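You operate a simulated robot arm through the tools that you are given. There is no shell and no other tool. Be economical: measure what you need, move in short steps, check, and stop when the job is done.

You run a simulated robot arm. Do the job below in one go: nothing can be reset, and whatever is moved stays where it is left.

Task
Take the green pin and put it on the sample heel on the top of the grey bench.

It is judged by the outcome, as a careful person would: the job done as asked, and still so three seconds after it is handed in. It fails if anything else is knocked over, pushed out of place, dropped, spilled or broken.

Robot
A 6-joint arm with a two-finger parallel gripper, fixed in place. Base frame: the origin is at the foot of the arm, x ahead of it, y to its left, z up; the work surface is at about z = 0.8. Lengths are in m, angles in degrees, forces in N, time in s.
With the tool pointing down near the work surface it reaches from about 0.26 to 0.68 m from the base axis. Its first joint turns from -66.0 to 66.0 degrees. Payload 2.9 kg.
Tool frame: the origin (TCP) lies between the finger pads and is the grasp point; the fingertips stand 0.03 m ahead of it; z points along the fingers, y is the line along which they close. Largest opening 0.11 m; finger width 0.02, thickness 0.01; the body of the gripper, 0.048 by 0.112 m, starts 0.055 m behind the TCP.
Orientation is that of the tool frame in the base frame, as a unit quaternion [w, x, y, z]. With the fingers straight down and closing along the base's y, the tool's x points along the base's -x, its y along +y and its z along -z.

Tools
- The arm moves only by the tool send_rows. Its argument "motion" is a list of rows, each an object of numbers (a shift or turn left out is 0, a gripper value left out holds the last): "x", "y", "z": the shift along the tool's x, y, z in cm; "wx", "wy", "wz": the turn, a rotation vector about the tool's x, y, z in degrees; "grip": the finger opening in cm, from 0 to 11. In form: [{"x": .., "y": .., "z": .., "wx": .., "wy": .., "wz": .., "grip": ..}, ...]. A call has 1 to 8 rows; each row is the pose to reach, as a shift and turn from the pose commanded when the call began, along the tool's axes at that moment. Each row takes 0.2 s and may step no farther than 0.05 m and 8.6 degrees from the row before; otherwise, or with a gripper value out of range, the whole call is refused. A pose out of reach is approached as far as the arm can. The call stops where the force on the tool passes 40 N (or 10 N more than at its start, if that is more) or the arm is blocked; 0.2 s more then pass. Each finger travels about 0.108 m/s and halts on what it meets, pressing with about 28 N; the grip force reading is that of the motor and also rises with nothing between the fingers. The clock runs only during rows and for 0.2 s after the last one: add rows that repeat a pose to give the fingers time. The reply holds the time, the measured pose of the TCP, the force on the tool along the base axes, the opening and the grip force, in the units named above and with some noise, and new pictures: "views" is both (left out), scene, wrist or none.
- Cameras (640 x 400 px; columns grow to the right, rows downward): "scene" is fixed at [0.0747, 0.4405, 1.3695]; the picture's right is [-0.73, -0.68, 0.00], its down [-0.47, 0.51, -0.72] and it looks along [0.49, -0.53, -0.69] (base axes); focal length 303 px, centre (320, 200). "wrist" rides on the gripper at [-0.036, 0, -0.057] in the tool frame; the picture's right is [0.00, -1.00, 0.00], its down [0.97, 0.00, -0.24] and it looks along [0.24, 0.00, 0.97] (tool axes); focal length 218 px, centre (320, 200). There is no depth. A picture from a camera that has moved, and an enlarged one, comes with that camera's place and axes in the base frame and with its lens.
- close_up(camera, box): a new picture of the part [left, top, right, bottom] of that camera's present view, enlarged. It takes no simulated time.
- close_job(): hands the job in; it is judged then, once.

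Go step by step. Nothing tells you positions but the pictures and the camera data: compare them with the known pose of the tool, close in by small moves and look again before you grip or let go. The budget is 90 turns and 150 pictures, counting those below and the enlarged ones. Unless the task says otherwise, let go and move clear before handing in, and close with one line.

The tools are called as name(argument=value, ...) on one line, values as JSON. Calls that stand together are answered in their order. send_rows: Moves the arm, as the interface text tells. Its arguments: {"type":"object","properties":{"motion":{"type":"array"},"views":{"type":"string","enum":["both","scene","wrist","none"]}},"required":["motion"]} The other tools are called the same way: close_up (camera, box) takes an enlarged picture of a part of a camera's view; close_job () hands the job in.

At the start:

```text
t: 0.0
position: [0.4157, 0.1106, 1.1203]
tool_rot: [0.0, 0.0, 1.0, 0.0]
contact_force: [-0.3, 0.5, 0.4]
opening: 0.11
grip_force: 0.1
```

scene: 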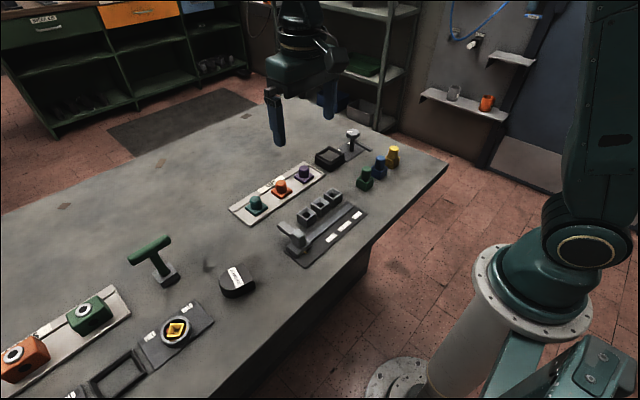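
wrist: 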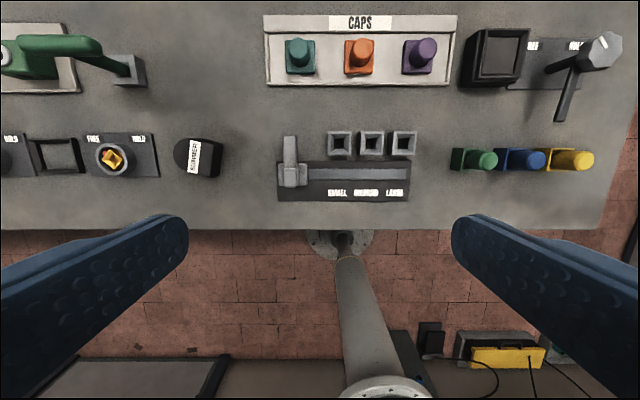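

I see a bench with several items: green/blue/yellow pegs to the right, and a black labelled block that may be the sample heel. I'll zoom in to read the labels.

close_up(camera="wrist", box=[160, 120, 240, 190])

close_up(camera="wrist", box=[430, 120, 620, 210])

close_up(camera="scene", box=[320, 120, 420, 200])

close_up(camera="scene", box=[130, 220, 270, 350])

close_up(camera="scene", box=[220, 150, 380, 280])

```text
5.71 times, centred on (200, 155) of wrist
camera zoom: at [0.4521, 0.1101, 1.1757], right [0.0, -1.0, 0.0], down [-0.97, 0.0, 0.24], along [-0.24, 0.0, -0.97], focal length 1247 px, centre (1006, 457)
```

zoom: 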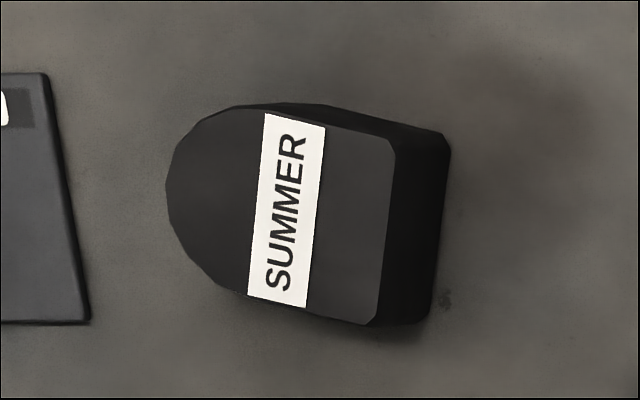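

```text
3.37 times, centred on (525, 165) of wrist
camera zoom: at [0.4521, 0.1101, 1.1757], right [0.0, -1.0, 0.0], down [-0.97, 0.0, 0.24], along [-0.24, 0.0, -0.97], focal length 735 px, centre (-370, 318)
```

zoom: 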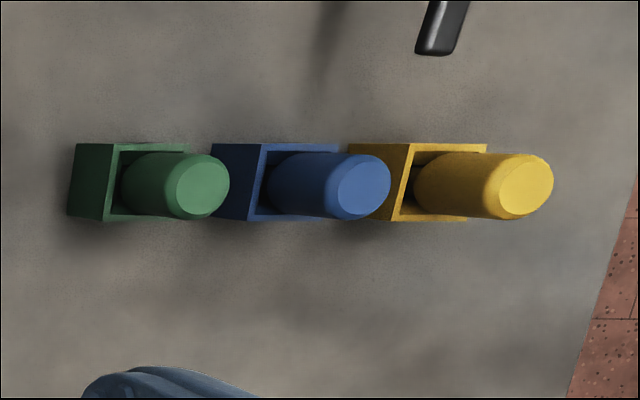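

```text
5.00 times, centred on (370, 160) of scene
camera zoom: at [0.0747, 0.4405, 1.3695], right [-0.73, -0.68, 0.0], down [-0.47, 0.51, -0.72], along [0.49, -0.53, -0.69], focal length 1516 px, centre (70, 400)
```

zoom: 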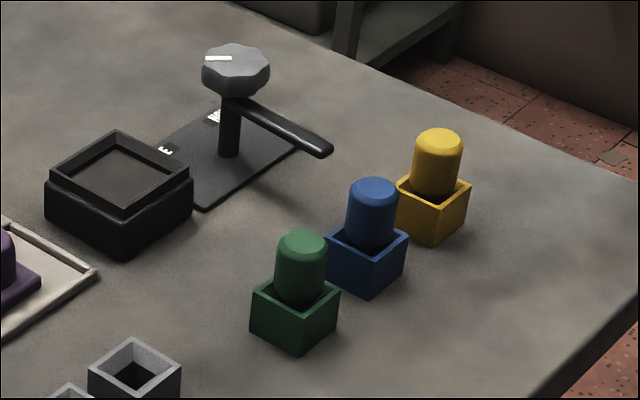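

```text
3.08 times, centred on (200, 285) of scene
camera zoom: at [0.0747, 0.4405, 1.3695], right [-0.73, -0.68, 0.0], down [-0.47, 0.51, -0.72], along [0.49, -0.53, -0.69], focal length 933 px, centre (689, -62)
```

zoom: 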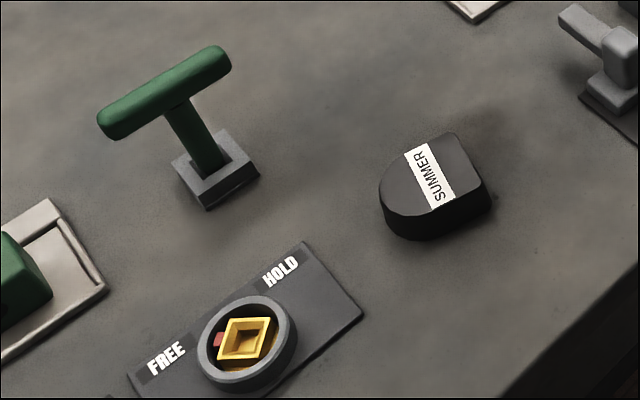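

```text
3.08 times, centred on (300, 215) of scene
camera zoom: at [0.0747, 0.4405, 1.3695], right [-0.73, -0.68, 0.0], down [-0.47, 0.51, -0.72], along [0.49, -0.53, -0.69], focal length 933 px, centre (382, 154)
```

zoom: 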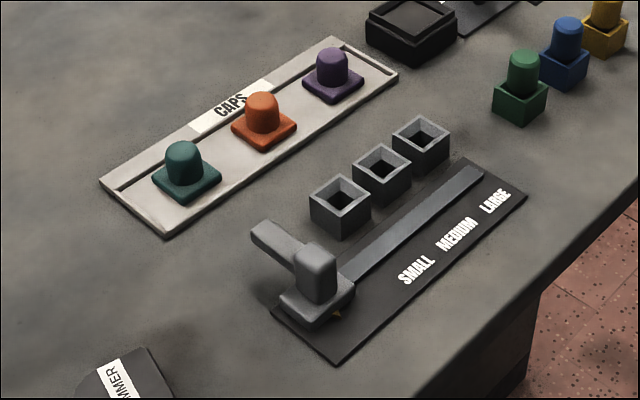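

The green pin stands in its green box with its top at about (0.432, -0.14, 0.85). The black SUMMER heel's top is at about (0.43, 0.308, 0.82). I'm moving above the pin and turning the tool so the fingers close along base x, clear of the neighbouring pins.

send_rows(motion=[{"x": -0.2, "y": -3.2, "z": 1, "wz": 8}, {"x": -0.4, "y": -6.4, "z": 2, "wz": 16}, {"x": -0.6, "y": -9.6, "z": 3, "wz": 24}, {"x": -0.8, "y": -12.8, "z": 4, "wz": 32}, {"x": -1.0, "y": -16, "z": 5, "wz": 40}, {"x": -1.2, "y": -19.2, "z": 6, "wz": 48}, {"x": -1.4, "y": -22.4, "z": 7, "wz": 56}, {"x": -1.6, "y": -25, "z": 8, "wz": 64}], views="none")

send_rows(motion=[{"wz": 8}, {"wz": 16}, {"wz": 22}, {"wz": 26}, {"wz": 26}])

```text
t: 1.8
position: [0.4308, -0.1413, 1.0417]
tool_rot: [0.001, 0.53, 0.848, 0.0]
contact_force: [-0.6, -0.4, 0.6]
opening: 0.11
grip_force: 0.1
```

```text
t: 3.0
position: [0.4316, -0.142, 1.0397]
tool_rot: [0.001, 0.708, 0.706, 0.0]
contact_force: [0.4, 0.0, 0.4]
opening: 0.1099
grip_force: 0.0
camera wrist: at [0.4321, -0.1772, 1.0966], right [-1.0, 0.0, 0.0], down [0.0, 0.97, 0.24], along [0.0, 0.24, -0.97], focal length 218 px, centre (320, 200)
```

scene: 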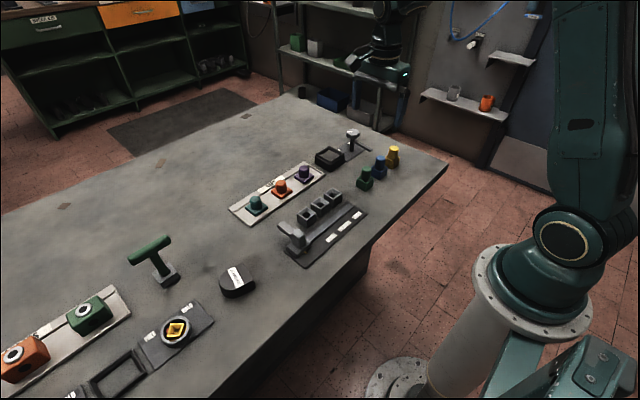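
wrist: 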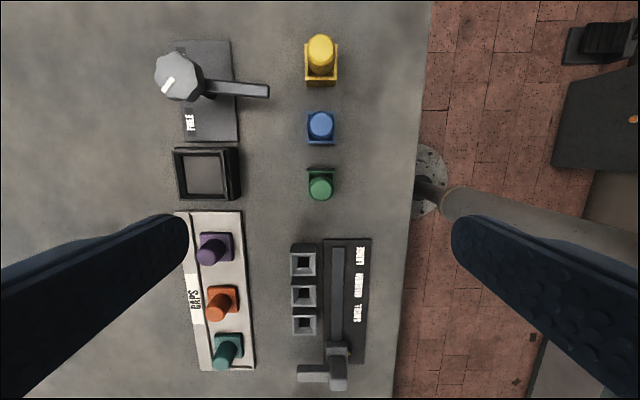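

close_up(camera="wrist", box=[280, 100, 360, 220])

close_up(camera="scene", box=[345, 155, 395, 195])

```text
3.33 times, centred on (320, 160) of wrist
camera zoom: at [0.4321, -0.1772, 1.0966], right [-1.0, 0.0, 0.0], down [0.0, 0.97, 0.24], along [0.0, 0.24, -0.97], focal length 728 px, centre (320, 333)
```

zoom: 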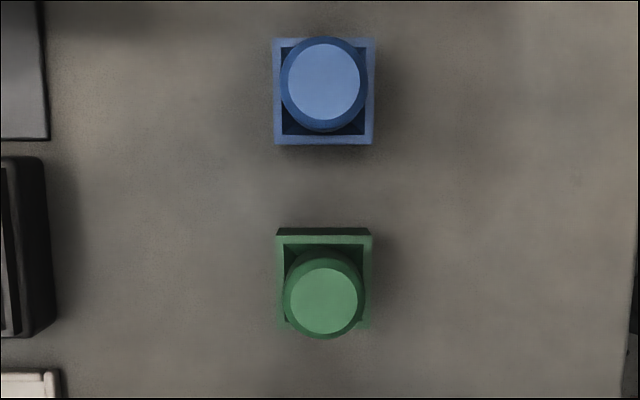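

```text
10.00 times, centred on (370, 175) of scene
camera zoom: at [0.0747, 0.4405, 1.3695], right [-0.73, -0.68, 0.0], down [-0.47, 0.51, -0.72], along [0.49, -0.53, -0.69], focal length 3032 px, centre (-180, 450)
```

zoom: 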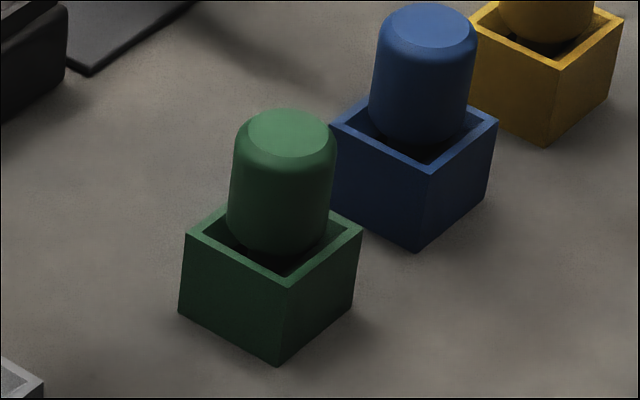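

The pin is at about (0.431, -0.131) with its top near z 0.86 and the box rim near 0.83. I'm coming down part of the way with the fingers narrowed.

send_rows(motion=[{"x": 0.6, "y": -0.05, "z": 4, "grip": 9}, {"x": 1.1, "y": -0.1, "z": 8, "grip": 7}, {"x": 1.1, "y": -0.1, "z": 12, "grip": 6}, {"x": 1.1, "y": -0.1, "z": 14.5, "grip": 6}, {"x": 1.1, "y": -0.1, "z": 14.5, "grip": 6}])

close_up(camera="scene", box=[335, 125, 415, 195])

```text
t: 4.2
position: [0.4298, -0.1304, 0.895]
tool_rot: [0.0, 0.707, 0.707, 0.0]
contact_force: [-0.1, 0.4, 0.6]
opening: 0.0598
grip_force: 0.0
camera wrist: at [0.4306, -0.1662, 0.951], right [-1.0, 0.0, 0.0], down [0.0, 0.97, 0.24], along [0.0, 0.24, -0.97], focal length 218 px, centre (320, 200)
```

scene: 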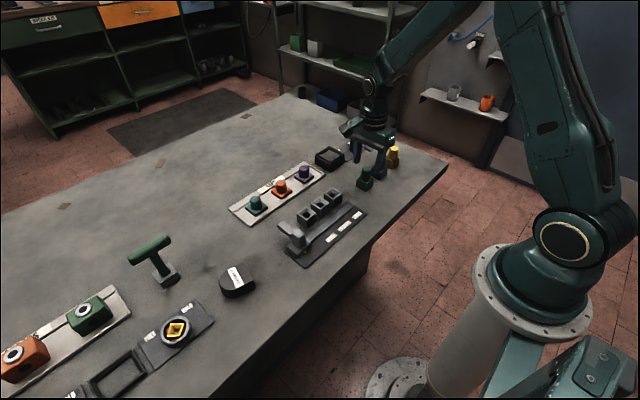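
wrist: 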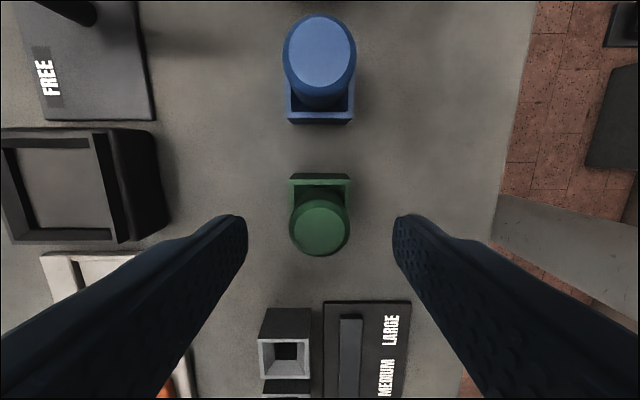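

```text
5.71 times, centred on (375, 160) of scene
camera zoom: at [0.0747, 0.4405, 1.3695], right [-0.73, -0.68, 0.0], down [-0.47, 0.51, -0.72], along [0.49, -0.53, -0.69], focal length 1732 px, centre (6, 429)
```

zoom: 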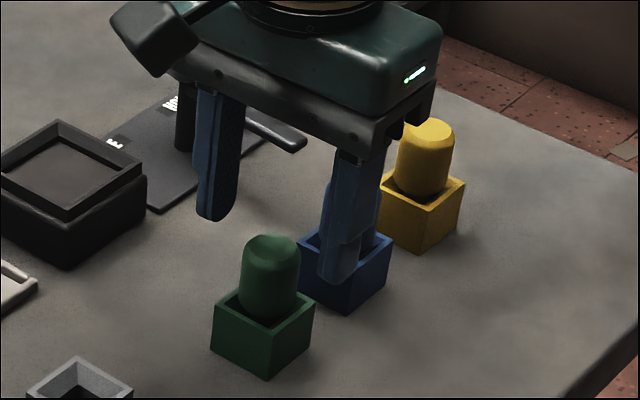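

Alignment looks good. I'm lowering until the fingertips sit just above the box rim, then closing.

send_rows(motion=[{"y": 0.1, "z": 1.7, "grip": 6}, {"y": 0.1, "z": 3.2, "grip": 6}, {"y": 0.1, "z": 3.2, "grip": 6}])

close_up(camera="scene", box=[335, 125, 415, 195])

```text
t: 5.0
position: [0.4295, -0.1282, 0.8624]
tool_rot: [0.0, 0.707, 0.707, 0.0]
contact_force: [0.1, -1.0, -0.6]
opening: 0.0599
grip_force: 0.0
camera wrist: at [0.431, -0.1659, 0.9181], right [-1.0, 0.0, 0.0], down [0.0, 0.97, 0.24], along [0.0, 0.24, -0.97], focal length 218 px, centre (320, 200)
```

scene: 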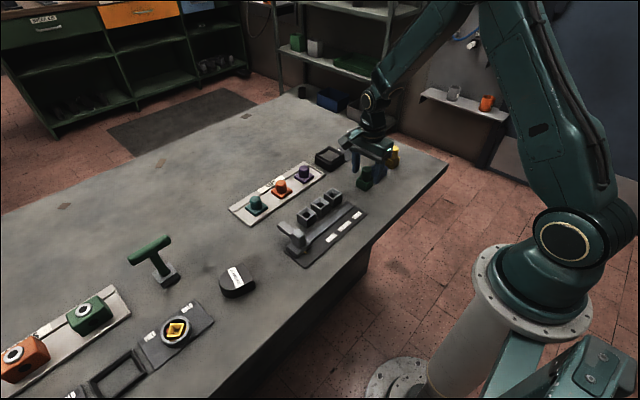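
wrist: 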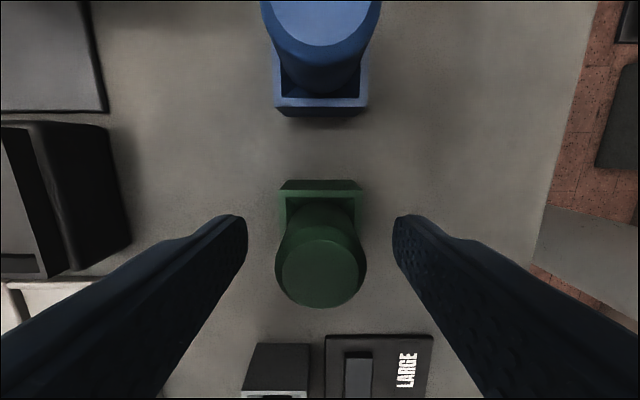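

```text
5.71 times, centred on (375, 160) of scene
camera zoom: at [0.0747, 0.4405, 1.3695], right [-0.73, -0.68, 0.0], down [-0.47, 0.51, -0.72], along [0.49, -0.53, -0.69], focal length 1732 px, centre (6, 429)
```

zoom: 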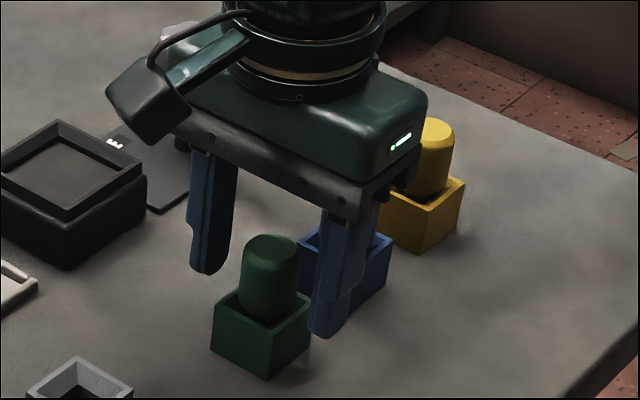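

send_rows(motion=[{"x": 0.15, "grip": 4.5}, {"x": 0.15, "grip": 3.5}, {"x": 0.15, "grip": 2}, {"x": 0.15, "grip": 2}, {"x": 0.15, "grip": 2}])

close_up(camera="scene", box=[335, 125, 415, 195])

```text
t: 6.2
position: [0.4301, -0.1278, 0.8621]
tool_rot: [0.0, 0.707, 0.707, 0.001]
contact_force: [0.4, 0.1, -0.3]
opening: 0.026
grip_force: 28.4
camera wrist: at [0.4311, -0.1637, 0.9184], right [-1.0, 0.0, 0.0], down [0.0, 0.97, 0.24], along [0.0, 0.24, -0.97], focal length 218 px, centre (320, 200)
```

scene: 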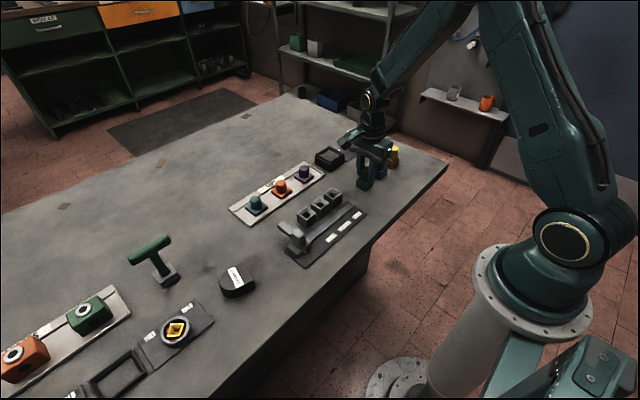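
wrist: 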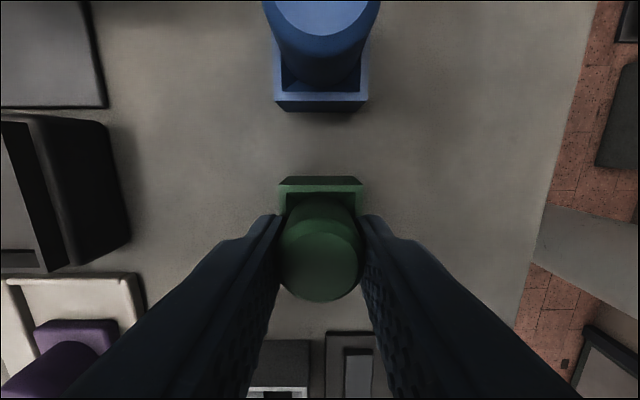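

```text
5.71 times, centred on (375, 160) of scene
camera zoom: at [0.0747, 0.4405, 1.3695], right [-0.73, -0.68, 0.0], down [-0.47, 0.51, -0.72], along [0.49, -0.53, -0.69], focal length 1732 px, centre (6, 429)
```

zoom: 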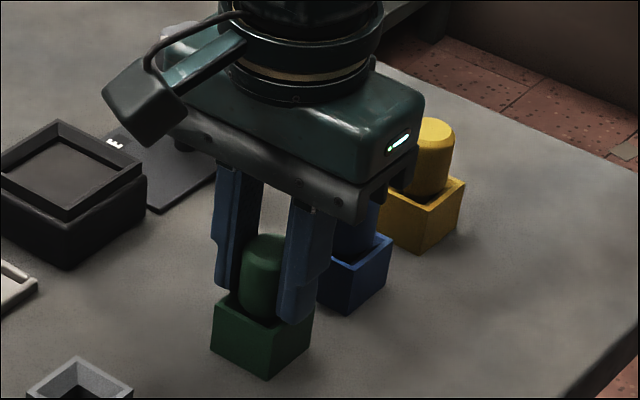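

The fingers hold the pin at an opening of 0.026 m. I'm lifting it slowly and checking that the box stays behind.

send_rows(motion=[{"z": -1}, {"z": -2.5}, {"z": -4.5}, {"z": -7}, {"z": -10}, {"z": -10}])

close_up(camera="scene", box=[335, 95, 425, 195])

```text
t: 7.6
position: [0.4294, -0.1271, 0.9638]
tool_rot: [0.001, 0.707, 0.708, 0.0]
contact_force: [0.2, -0.1, -0.2]
opening: 0.0258
grip_force: 27.9
camera wrist: at [0.4313, -0.1634, 1.0198], right [-1.0, 0.0, 0.0], down [0.0, 0.97, 0.24], along [0.0, 0.24, -0.97], focal length 218 px, centre (320, 200)
```

scene: 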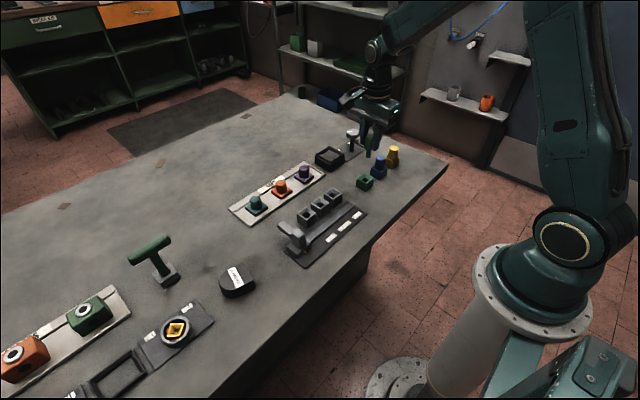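
wrist: 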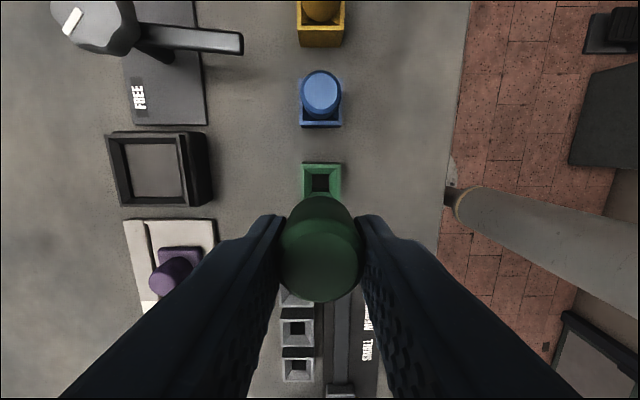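

```text
4.00 times, centred on (380, 145) of scene
camera zoom: at [0.0747, 0.4405, 1.3695], right [-0.73, -0.68, 0.0], down [-0.47, 0.51, -0.72], along [0.49, -0.53, -0.69], focal length 1213 px, centre (80, 420)
```

zoom: 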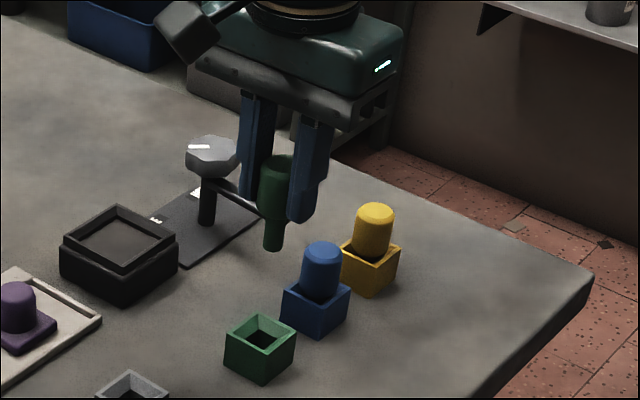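

The pin is out; it has a head and a narrower stem, and the box stayed put. I'll check the stem and the heel closely before carrying it over.

close_up(camera="scene", box=[355, 125, 395, 165])

send_rows(motion=[{"x": 2, "z": -2}, {"x": 6, "z": -5}, {"x": 10.5, "z": -6}, {"x": 15, "z": -6}, {"x": 19.5, "z": -6}, {"x": 24, "z": -6}, {"x": 28, "z": -6}, {"x": 30, "z": -6}])

```text
10.00 times, centred on (375, 145) of scene
camera zoom: at [0.0747, 0.4405, 1.3695], right [-0.73, -0.68, 0.0], down [-0.47, 0.51, -0.72], along [0.49, -0.53, -0.69], focal length 3032 px, centre (-230, 750)
```

zoom: 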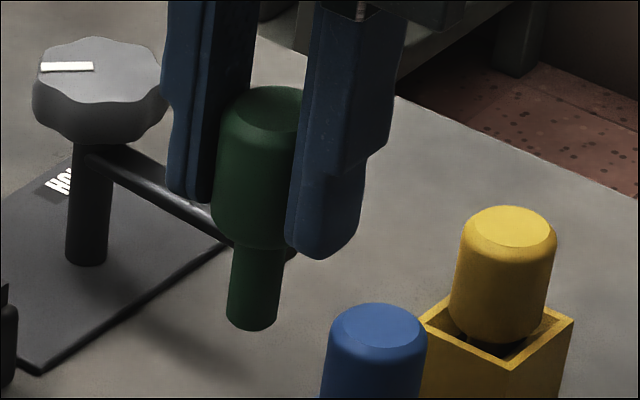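

```text
t: 9.4
position: [0.428, 0.1719, 1.0246]
tool_rot: [0.0, 0.707, 0.707, 0.0]
contact_force: [0.8, 0.3, -0.7]
opening: 0.0261
grip_force: 28.2
camera wrist: at [0.4287, 0.1356, 1.0807], right [-1.0, 0.0, 0.0], down [0.0, 0.97, 0.24], along [0.0, 0.24, -0.97], focal length 218 px, centre (320, 200)
```

scene: 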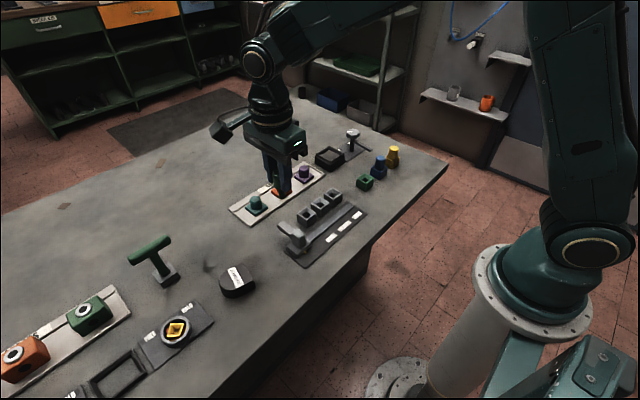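
wrist: 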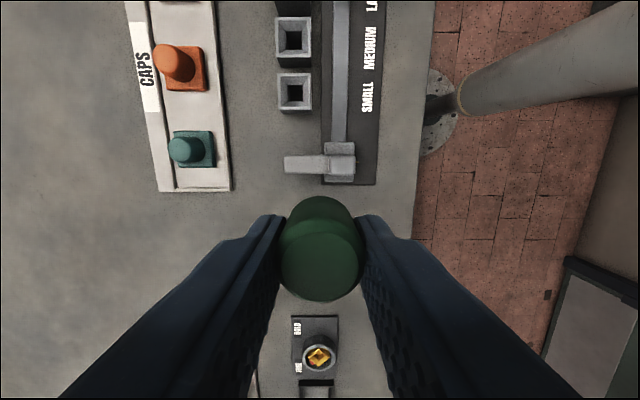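

The stem bottom sits about 0.065 m below the TCP. I'll look closely at the heel to fix its top surface before going over it.

close_up(camera="scene", box=[208, 255, 272, 305])

```text
8.00 times, centred on (240, 280) of scene
camera zoom: at [0.0747, 0.4406, 1.3695], right [-0.73, -0.68, 0.0], down [-0.47, 0.51, -0.72], along [0.49, -0.53, -0.69], focal length 2425 px, centre (960, -440)
```

zoom: 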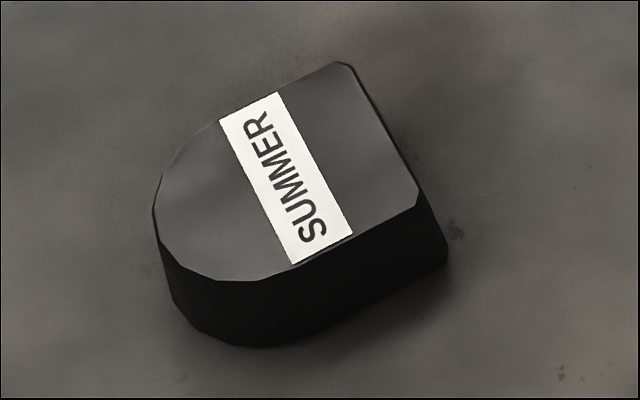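

Heel top is about z 0.825, centred near (0.433, 0.308). I'm moving over it and coming down to leave a few centimetres of clearance.

send_rows(motion=[{"x": 4.5, "y": 0.1}, {"x": 9, "y": 0.2, "z": 1}, {"x": 12.5, "y": 0.3, "z": 3}, {"x": 13.6, "y": 0.4, "z": 6}, {"x": 13.6, "y": 0.4, "z": 9.5}, {"x": 13.6, "y": 0.4, "z": 10.5}, {"x": 13.6, "y": 0.4, "z": 10.5}])

close_up(camera="scene", box=[190, 210, 290, 310])

```text
t: 11.0
position: [0.4349, 0.3073, 0.9166]
tool_rot: [0.0, 0.707, 0.707, 0.0]
contact_force: [0.3, -0.2, -1.6]
opening: 0.0262
grip_force: 27.9
camera wrist: at [0.4357, 0.2707, 0.973], right [-1.0, 0.0, 0.0], down [0.0, 0.97, 0.24], along [0.0, 0.24, -0.97], focal length 218 px, centre (320, 200)
```

scene: 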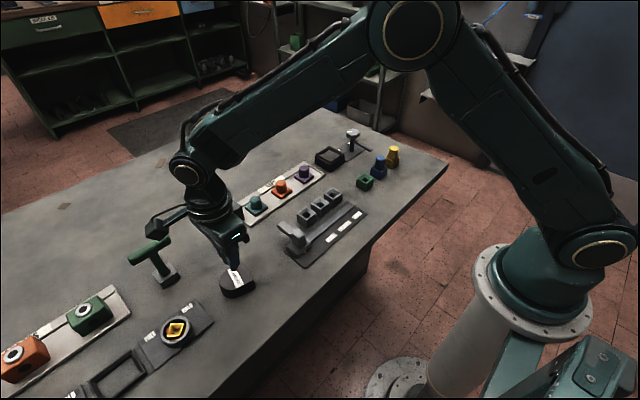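
wrist: 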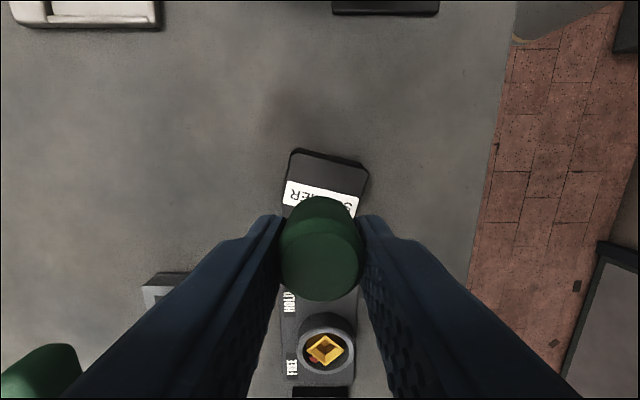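

```text
4.00 times, centred on (240, 260) of scene
camera zoom: at [0.0747, 0.4406, 1.3695], right [-0.73, -0.68, 0.0], down [-0.47, 0.51, -0.72], along [0.49, -0.53, -0.69], focal length 1213 px, centre (640, -40)
```

zoom: 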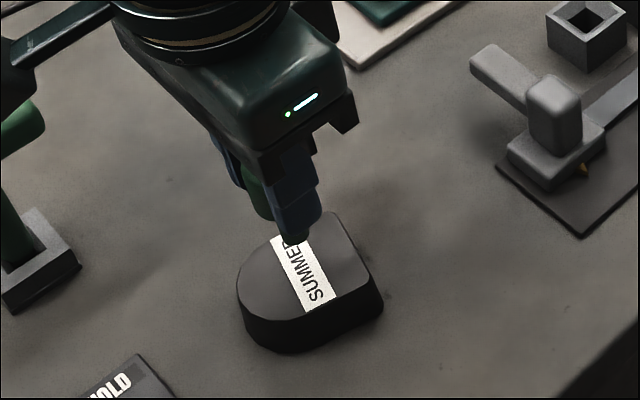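

The pin hangs over the heel's centre. Before lowering I'm checking the clearance between the gripper's side housing and the green T-handle.

close_up(camera="scene", box=[110, 180, 270, 300])

close_up(camera="wrist", box=[0, 250, 240, 400])

```text
3.33 times, centred on (190, 240) of scene
camera zoom: at [0.0747, 0.4406, 1.3695], right [-0.73, -0.68, 0.0], down [-0.47, 0.51, -0.72], along [0.49, -0.53, -0.69], focal length 1010 px, centre (753, 67)
```

zoom: 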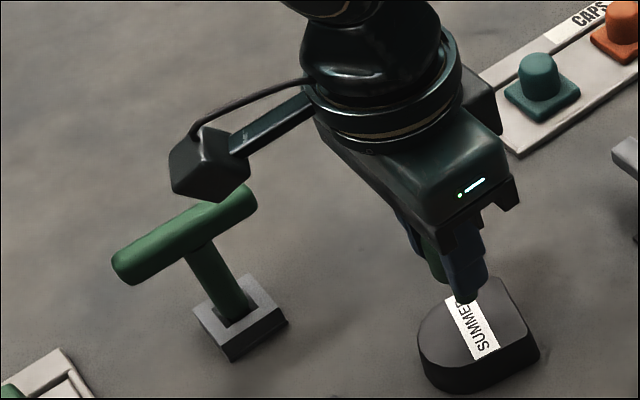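

```text
2.67 times, centred on (120, 325) of wrist
camera zoom: at [0.4357, 0.2707, 0.973], right [-1.0, 0.0, 0.0], down [0.0, 0.97, 0.24], along [0.0, 0.24, -0.97], focal length 582 px, centre (853, -133)
```

zoom: 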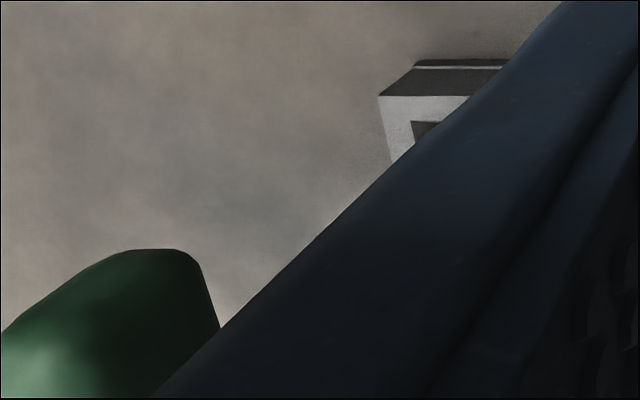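

The housing is about 0.14 m above and well away from the T-handle, so the way down is clear. I'm lowering slowly towards the heel top.

send_rows(motion=[{"z": 0.8}, {"z": 1.5}, {"z": 1.7}, {"z": 1.7}])

close_up(camera="scene", box=[210, 235, 270, 305])

```text
t: 12.0
position: [0.4351, 0.3089, 0.9009]
tool_rot: [0.0, 0.707, 0.707, 0.0]
contact_force: [-0.3, 0.1, 0.2]
opening: 0.026
grip_force: 27.2
camera wrist: at [0.4358, 0.2721, 0.9568], right [-1.0, 0.0, 0.0], down [0.0, 0.97, 0.24], along [0.0, 0.24, -0.97], focal length 218 px, centre (320, 200)
```

scene: 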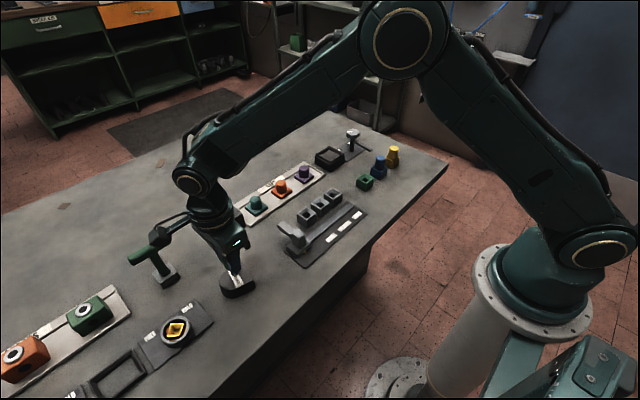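
wrist: 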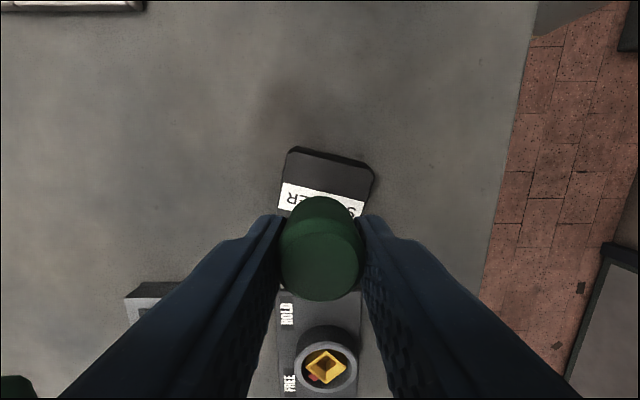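

```text
5.71 times, centred on (240, 270) of scene
camera zoom: at [0.0747, 0.4406, 1.3695], right [-0.73, -0.68, 0.0], down [-0.47, 0.51, -0.72], along [0.49, -0.53, -0.69], focal length 1732 px, centre (777, -200)
```

zoom: 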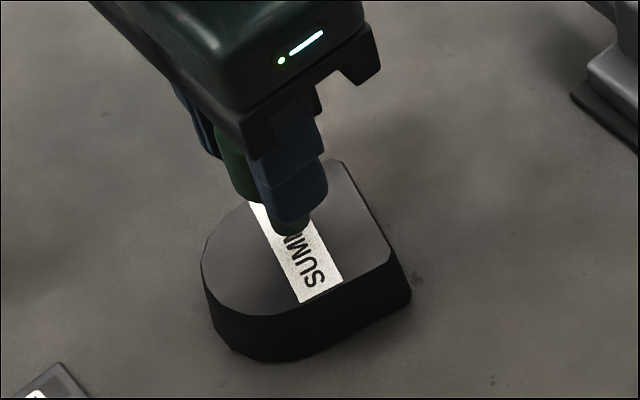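

The stem tip is just above the label. I'm going down by millimetres and watching the force.

send_rows(motion=[{"z": 0.2}, {"z": 0.4}, {"z": 0.6}, {"z": 0.7}], views="none")

close_up(camera="scene", box=[210, 235, 270, 305])

```text
t: 13.0
position: [0.4349, 0.3089, 0.8942]
tool_rot: [0.0, 0.707, 0.707, 0.0]
contact_force: [0.0, 0.0, -0.2]
opening: 0.0261
grip_force: 28.0
```

```text
5.71 times, centred on (240, 270) of scene
camera zoom: at [0.0747, 0.4406, 1.3695], right [-0.73, -0.68, 0.0], down [-0.47, 0.51, -0.72], along [0.49, -0.53, -0.69], focal length 1732 px, centre (777, -200)
```

zoom: 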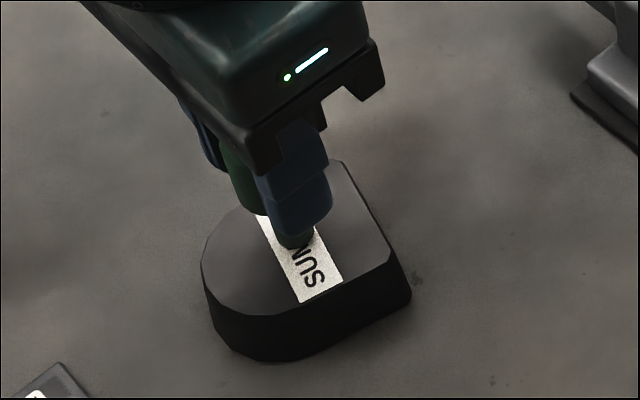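

send_rows(motion=[{"z": 0.1}, {"z": 0.2}, {"z": 0.2}], views="none")

```text
t: 13.8
position: [0.4345, 0.3086, 0.89]
tool_rot: [0.001, 0.707, 0.707, 0.0]
contact_force: [0.9, 0.2, -0.6]
opening: 0.026
grip_force: 28.2
```

No contact yet, so I'm continuing down in small steps.

send_rows(motion=[{"z": 0.05}, {"z": 0.1}, {"z": 0.15}, {"z": 0.15}], views="none")

close_up(camera="scene", box=[210, 235, 270, 305])

```text
t: 14.8
position: [0.4368, 0.3086, 0.8913]
tool_rot: [0.0, 0.707, 0.707, 0.001]
contact_force: [-0.7, -1.8, 9.2]
opening: 0.0262
grip_force: 28.6
```

```text
5.71 times, centred on (240, 270) of scene
camera zoom: at [0.0746, 0.4404, 1.3695], right [-0.73, -0.68, 0.0], down [-0.47, 0.51, -0.72], along [0.49, -0.53, -0.69], focal length 1732 px, centre (777, -200)
```

zoom: 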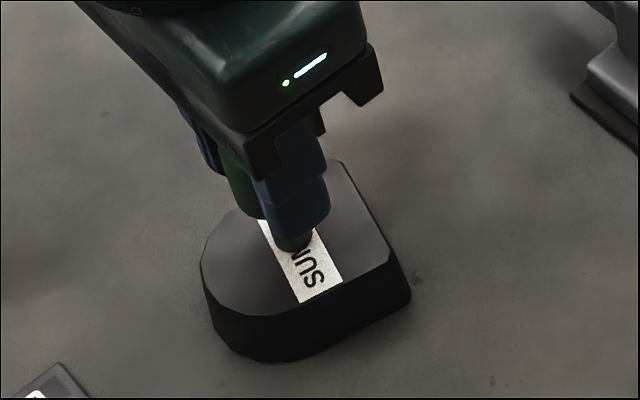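

The stem touches the heel with 9 N. I'll ease off slightly, then open the fingers gently.

send_rows(motion=[{"z": -0.07}, {"z": -0.07}], views="none")

```text
t: 15.4
position: [0.4348, 0.3099, 0.8907]
tool_rot: [0.0, 0.708, 0.707, -0.001]
contact_force: [1.5, -0.7, 5.0]
opening: 0.026
grip_force: 28.1
```

send_rows(motion=[{"z": -0.04}, {"z": -0.04}], views="none")

```text
t: 16.0
position: [0.4343, 0.3091, 0.8907]
tool_rot: [-0.001, 0.706, 0.708, 0.0]
contact_force: [1.7, 2.0, 4.9]
opening: 0.0261
grip_force: 27.7
```

Only a light contact remains. I'm opening the fingers in small increments while the arm holds still.

send_rows(motion=[{"grip": 2.7}, {"grip": 2.9}, {"grip": 3.2}, {"grip": 3.6}, {"grip": 4.2}, {"grip": 5}, {"grip": 5}])

close_up(camera="scene", box=[210, 235, 270, 305])

```text
t: 17.6
position: [0.4346, 0.3092, 0.8908]
tool_rot: [0.0, 0.708, 0.707, 0.0]
contact_force: [0.2, 0.6, -0.8]
opening: 0.0499
grip_force: 0.0
camera wrist: at [0.4353, 0.2728, 0.9472], right [-1.0, 0.0, 0.0], down [0.0, 0.97, 0.24], along [0.0, 0.24, -0.97], focal length 218 px, centre (320, 200)
```

scene: 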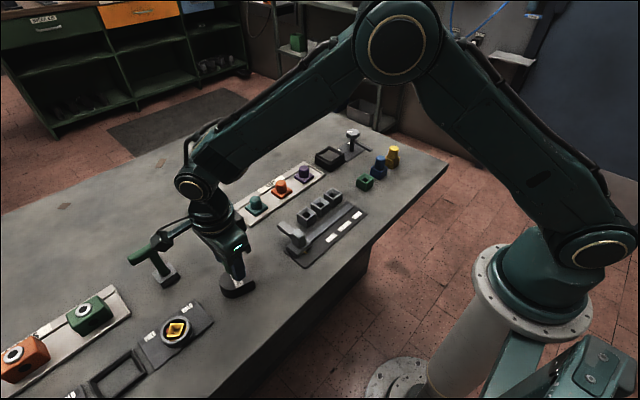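
wrist: 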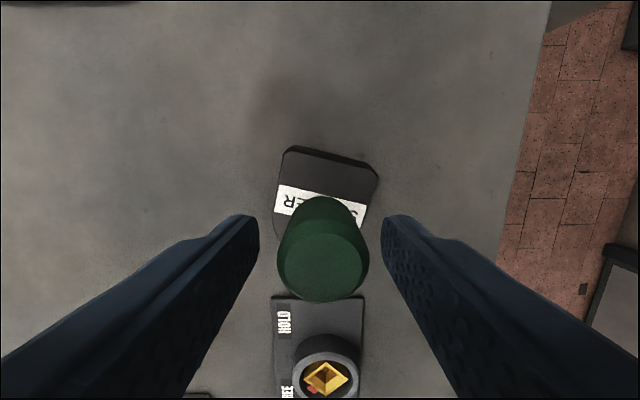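

```text
5.71 times, centred on (240, 270) of scene
camera zoom: at [0.0747, 0.4405, 1.3695], right [-0.73, -0.68, 0.0], down [-0.47, 0.51, -0.72], along [0.49, -0.53, -0.69], focal length 1732 px, centre (777, -200)
```

zoom: 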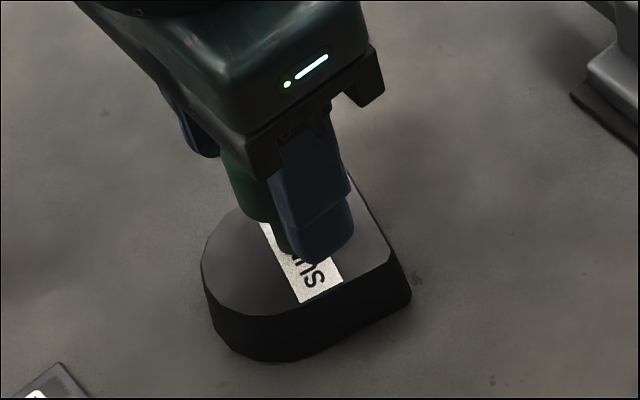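

The pin stands by itself between the open fingers. I'm opening a little more, raising straight up and checking.

send_rows(motion=[{"grip": 6}, {"z": -1.5, "grip": 6}, {"z": -4, "grip": 6}, {"z": -8, "grip": 6}, {"z": -12, "grip": 6}, {"z": -15, "grip": 6}, {"z": -15, "grip": 6}])

close_up(camera="scene", box=[180, 210, 300, 310])

```text
t: 19.2
position: [0.4332, 0.3112, 1.0421]
tool_rot: [0.0, 0.707, 0.707, 0.0]
contact_force: [0.2, 0.1, 0.1]
opening: 0.0603
grip_force: 0.1
camera wrist: at [0.4344, 0.2745, 1.0972], right [-1.0, 0.0, 0.0], down [0.0, 0.97, 0.24], along [0.0, 0.24, -0.97], focal length 218 px, centre (320, 200)
```

scene: 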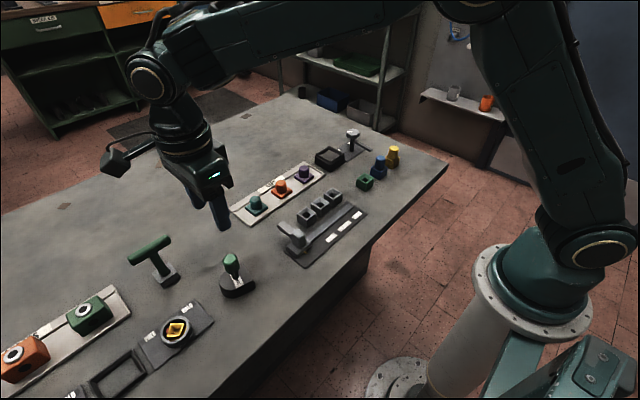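
wrist: 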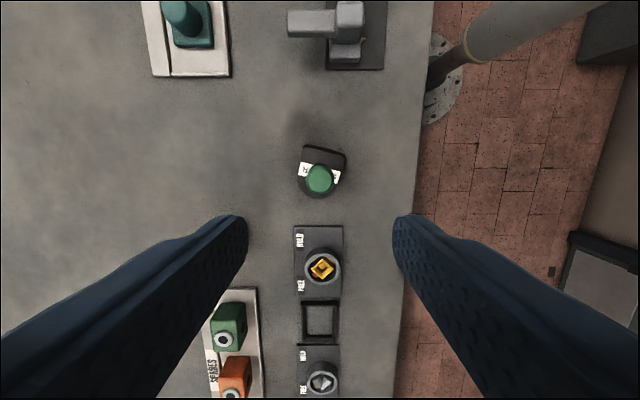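

```text
4.00 times, centred on (240, 260) of scene
camera zoom: at [0.0747, 0.4405, 1.3695], right [-0.73, -0.68, 0.0], down [-0.47, 0.51, -0.72], along [0.49, -0.53, -0.69], focal length 1213 px, centre (640, -40)
```

zoom: 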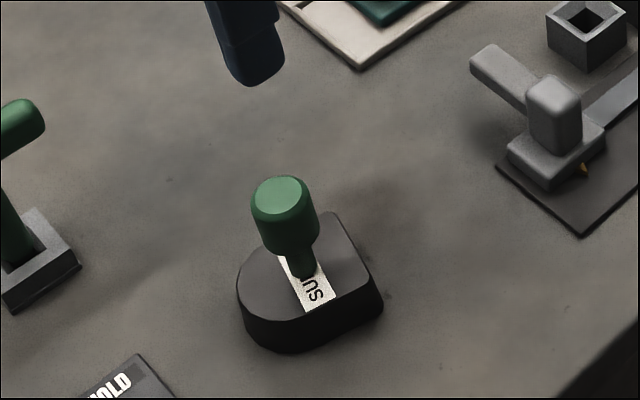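

The pin stands upright in the middle of the heel, the gripper is clear, and nothing else has been disturbed. I'm handing in.

close_job()

```text
The job is handed in.
```

The green pin is standing upright on the SUMMER-labelled sample heel on the bench top. I let go and moved the gripper clear, and nothing else looked disturbed in the last pictures.
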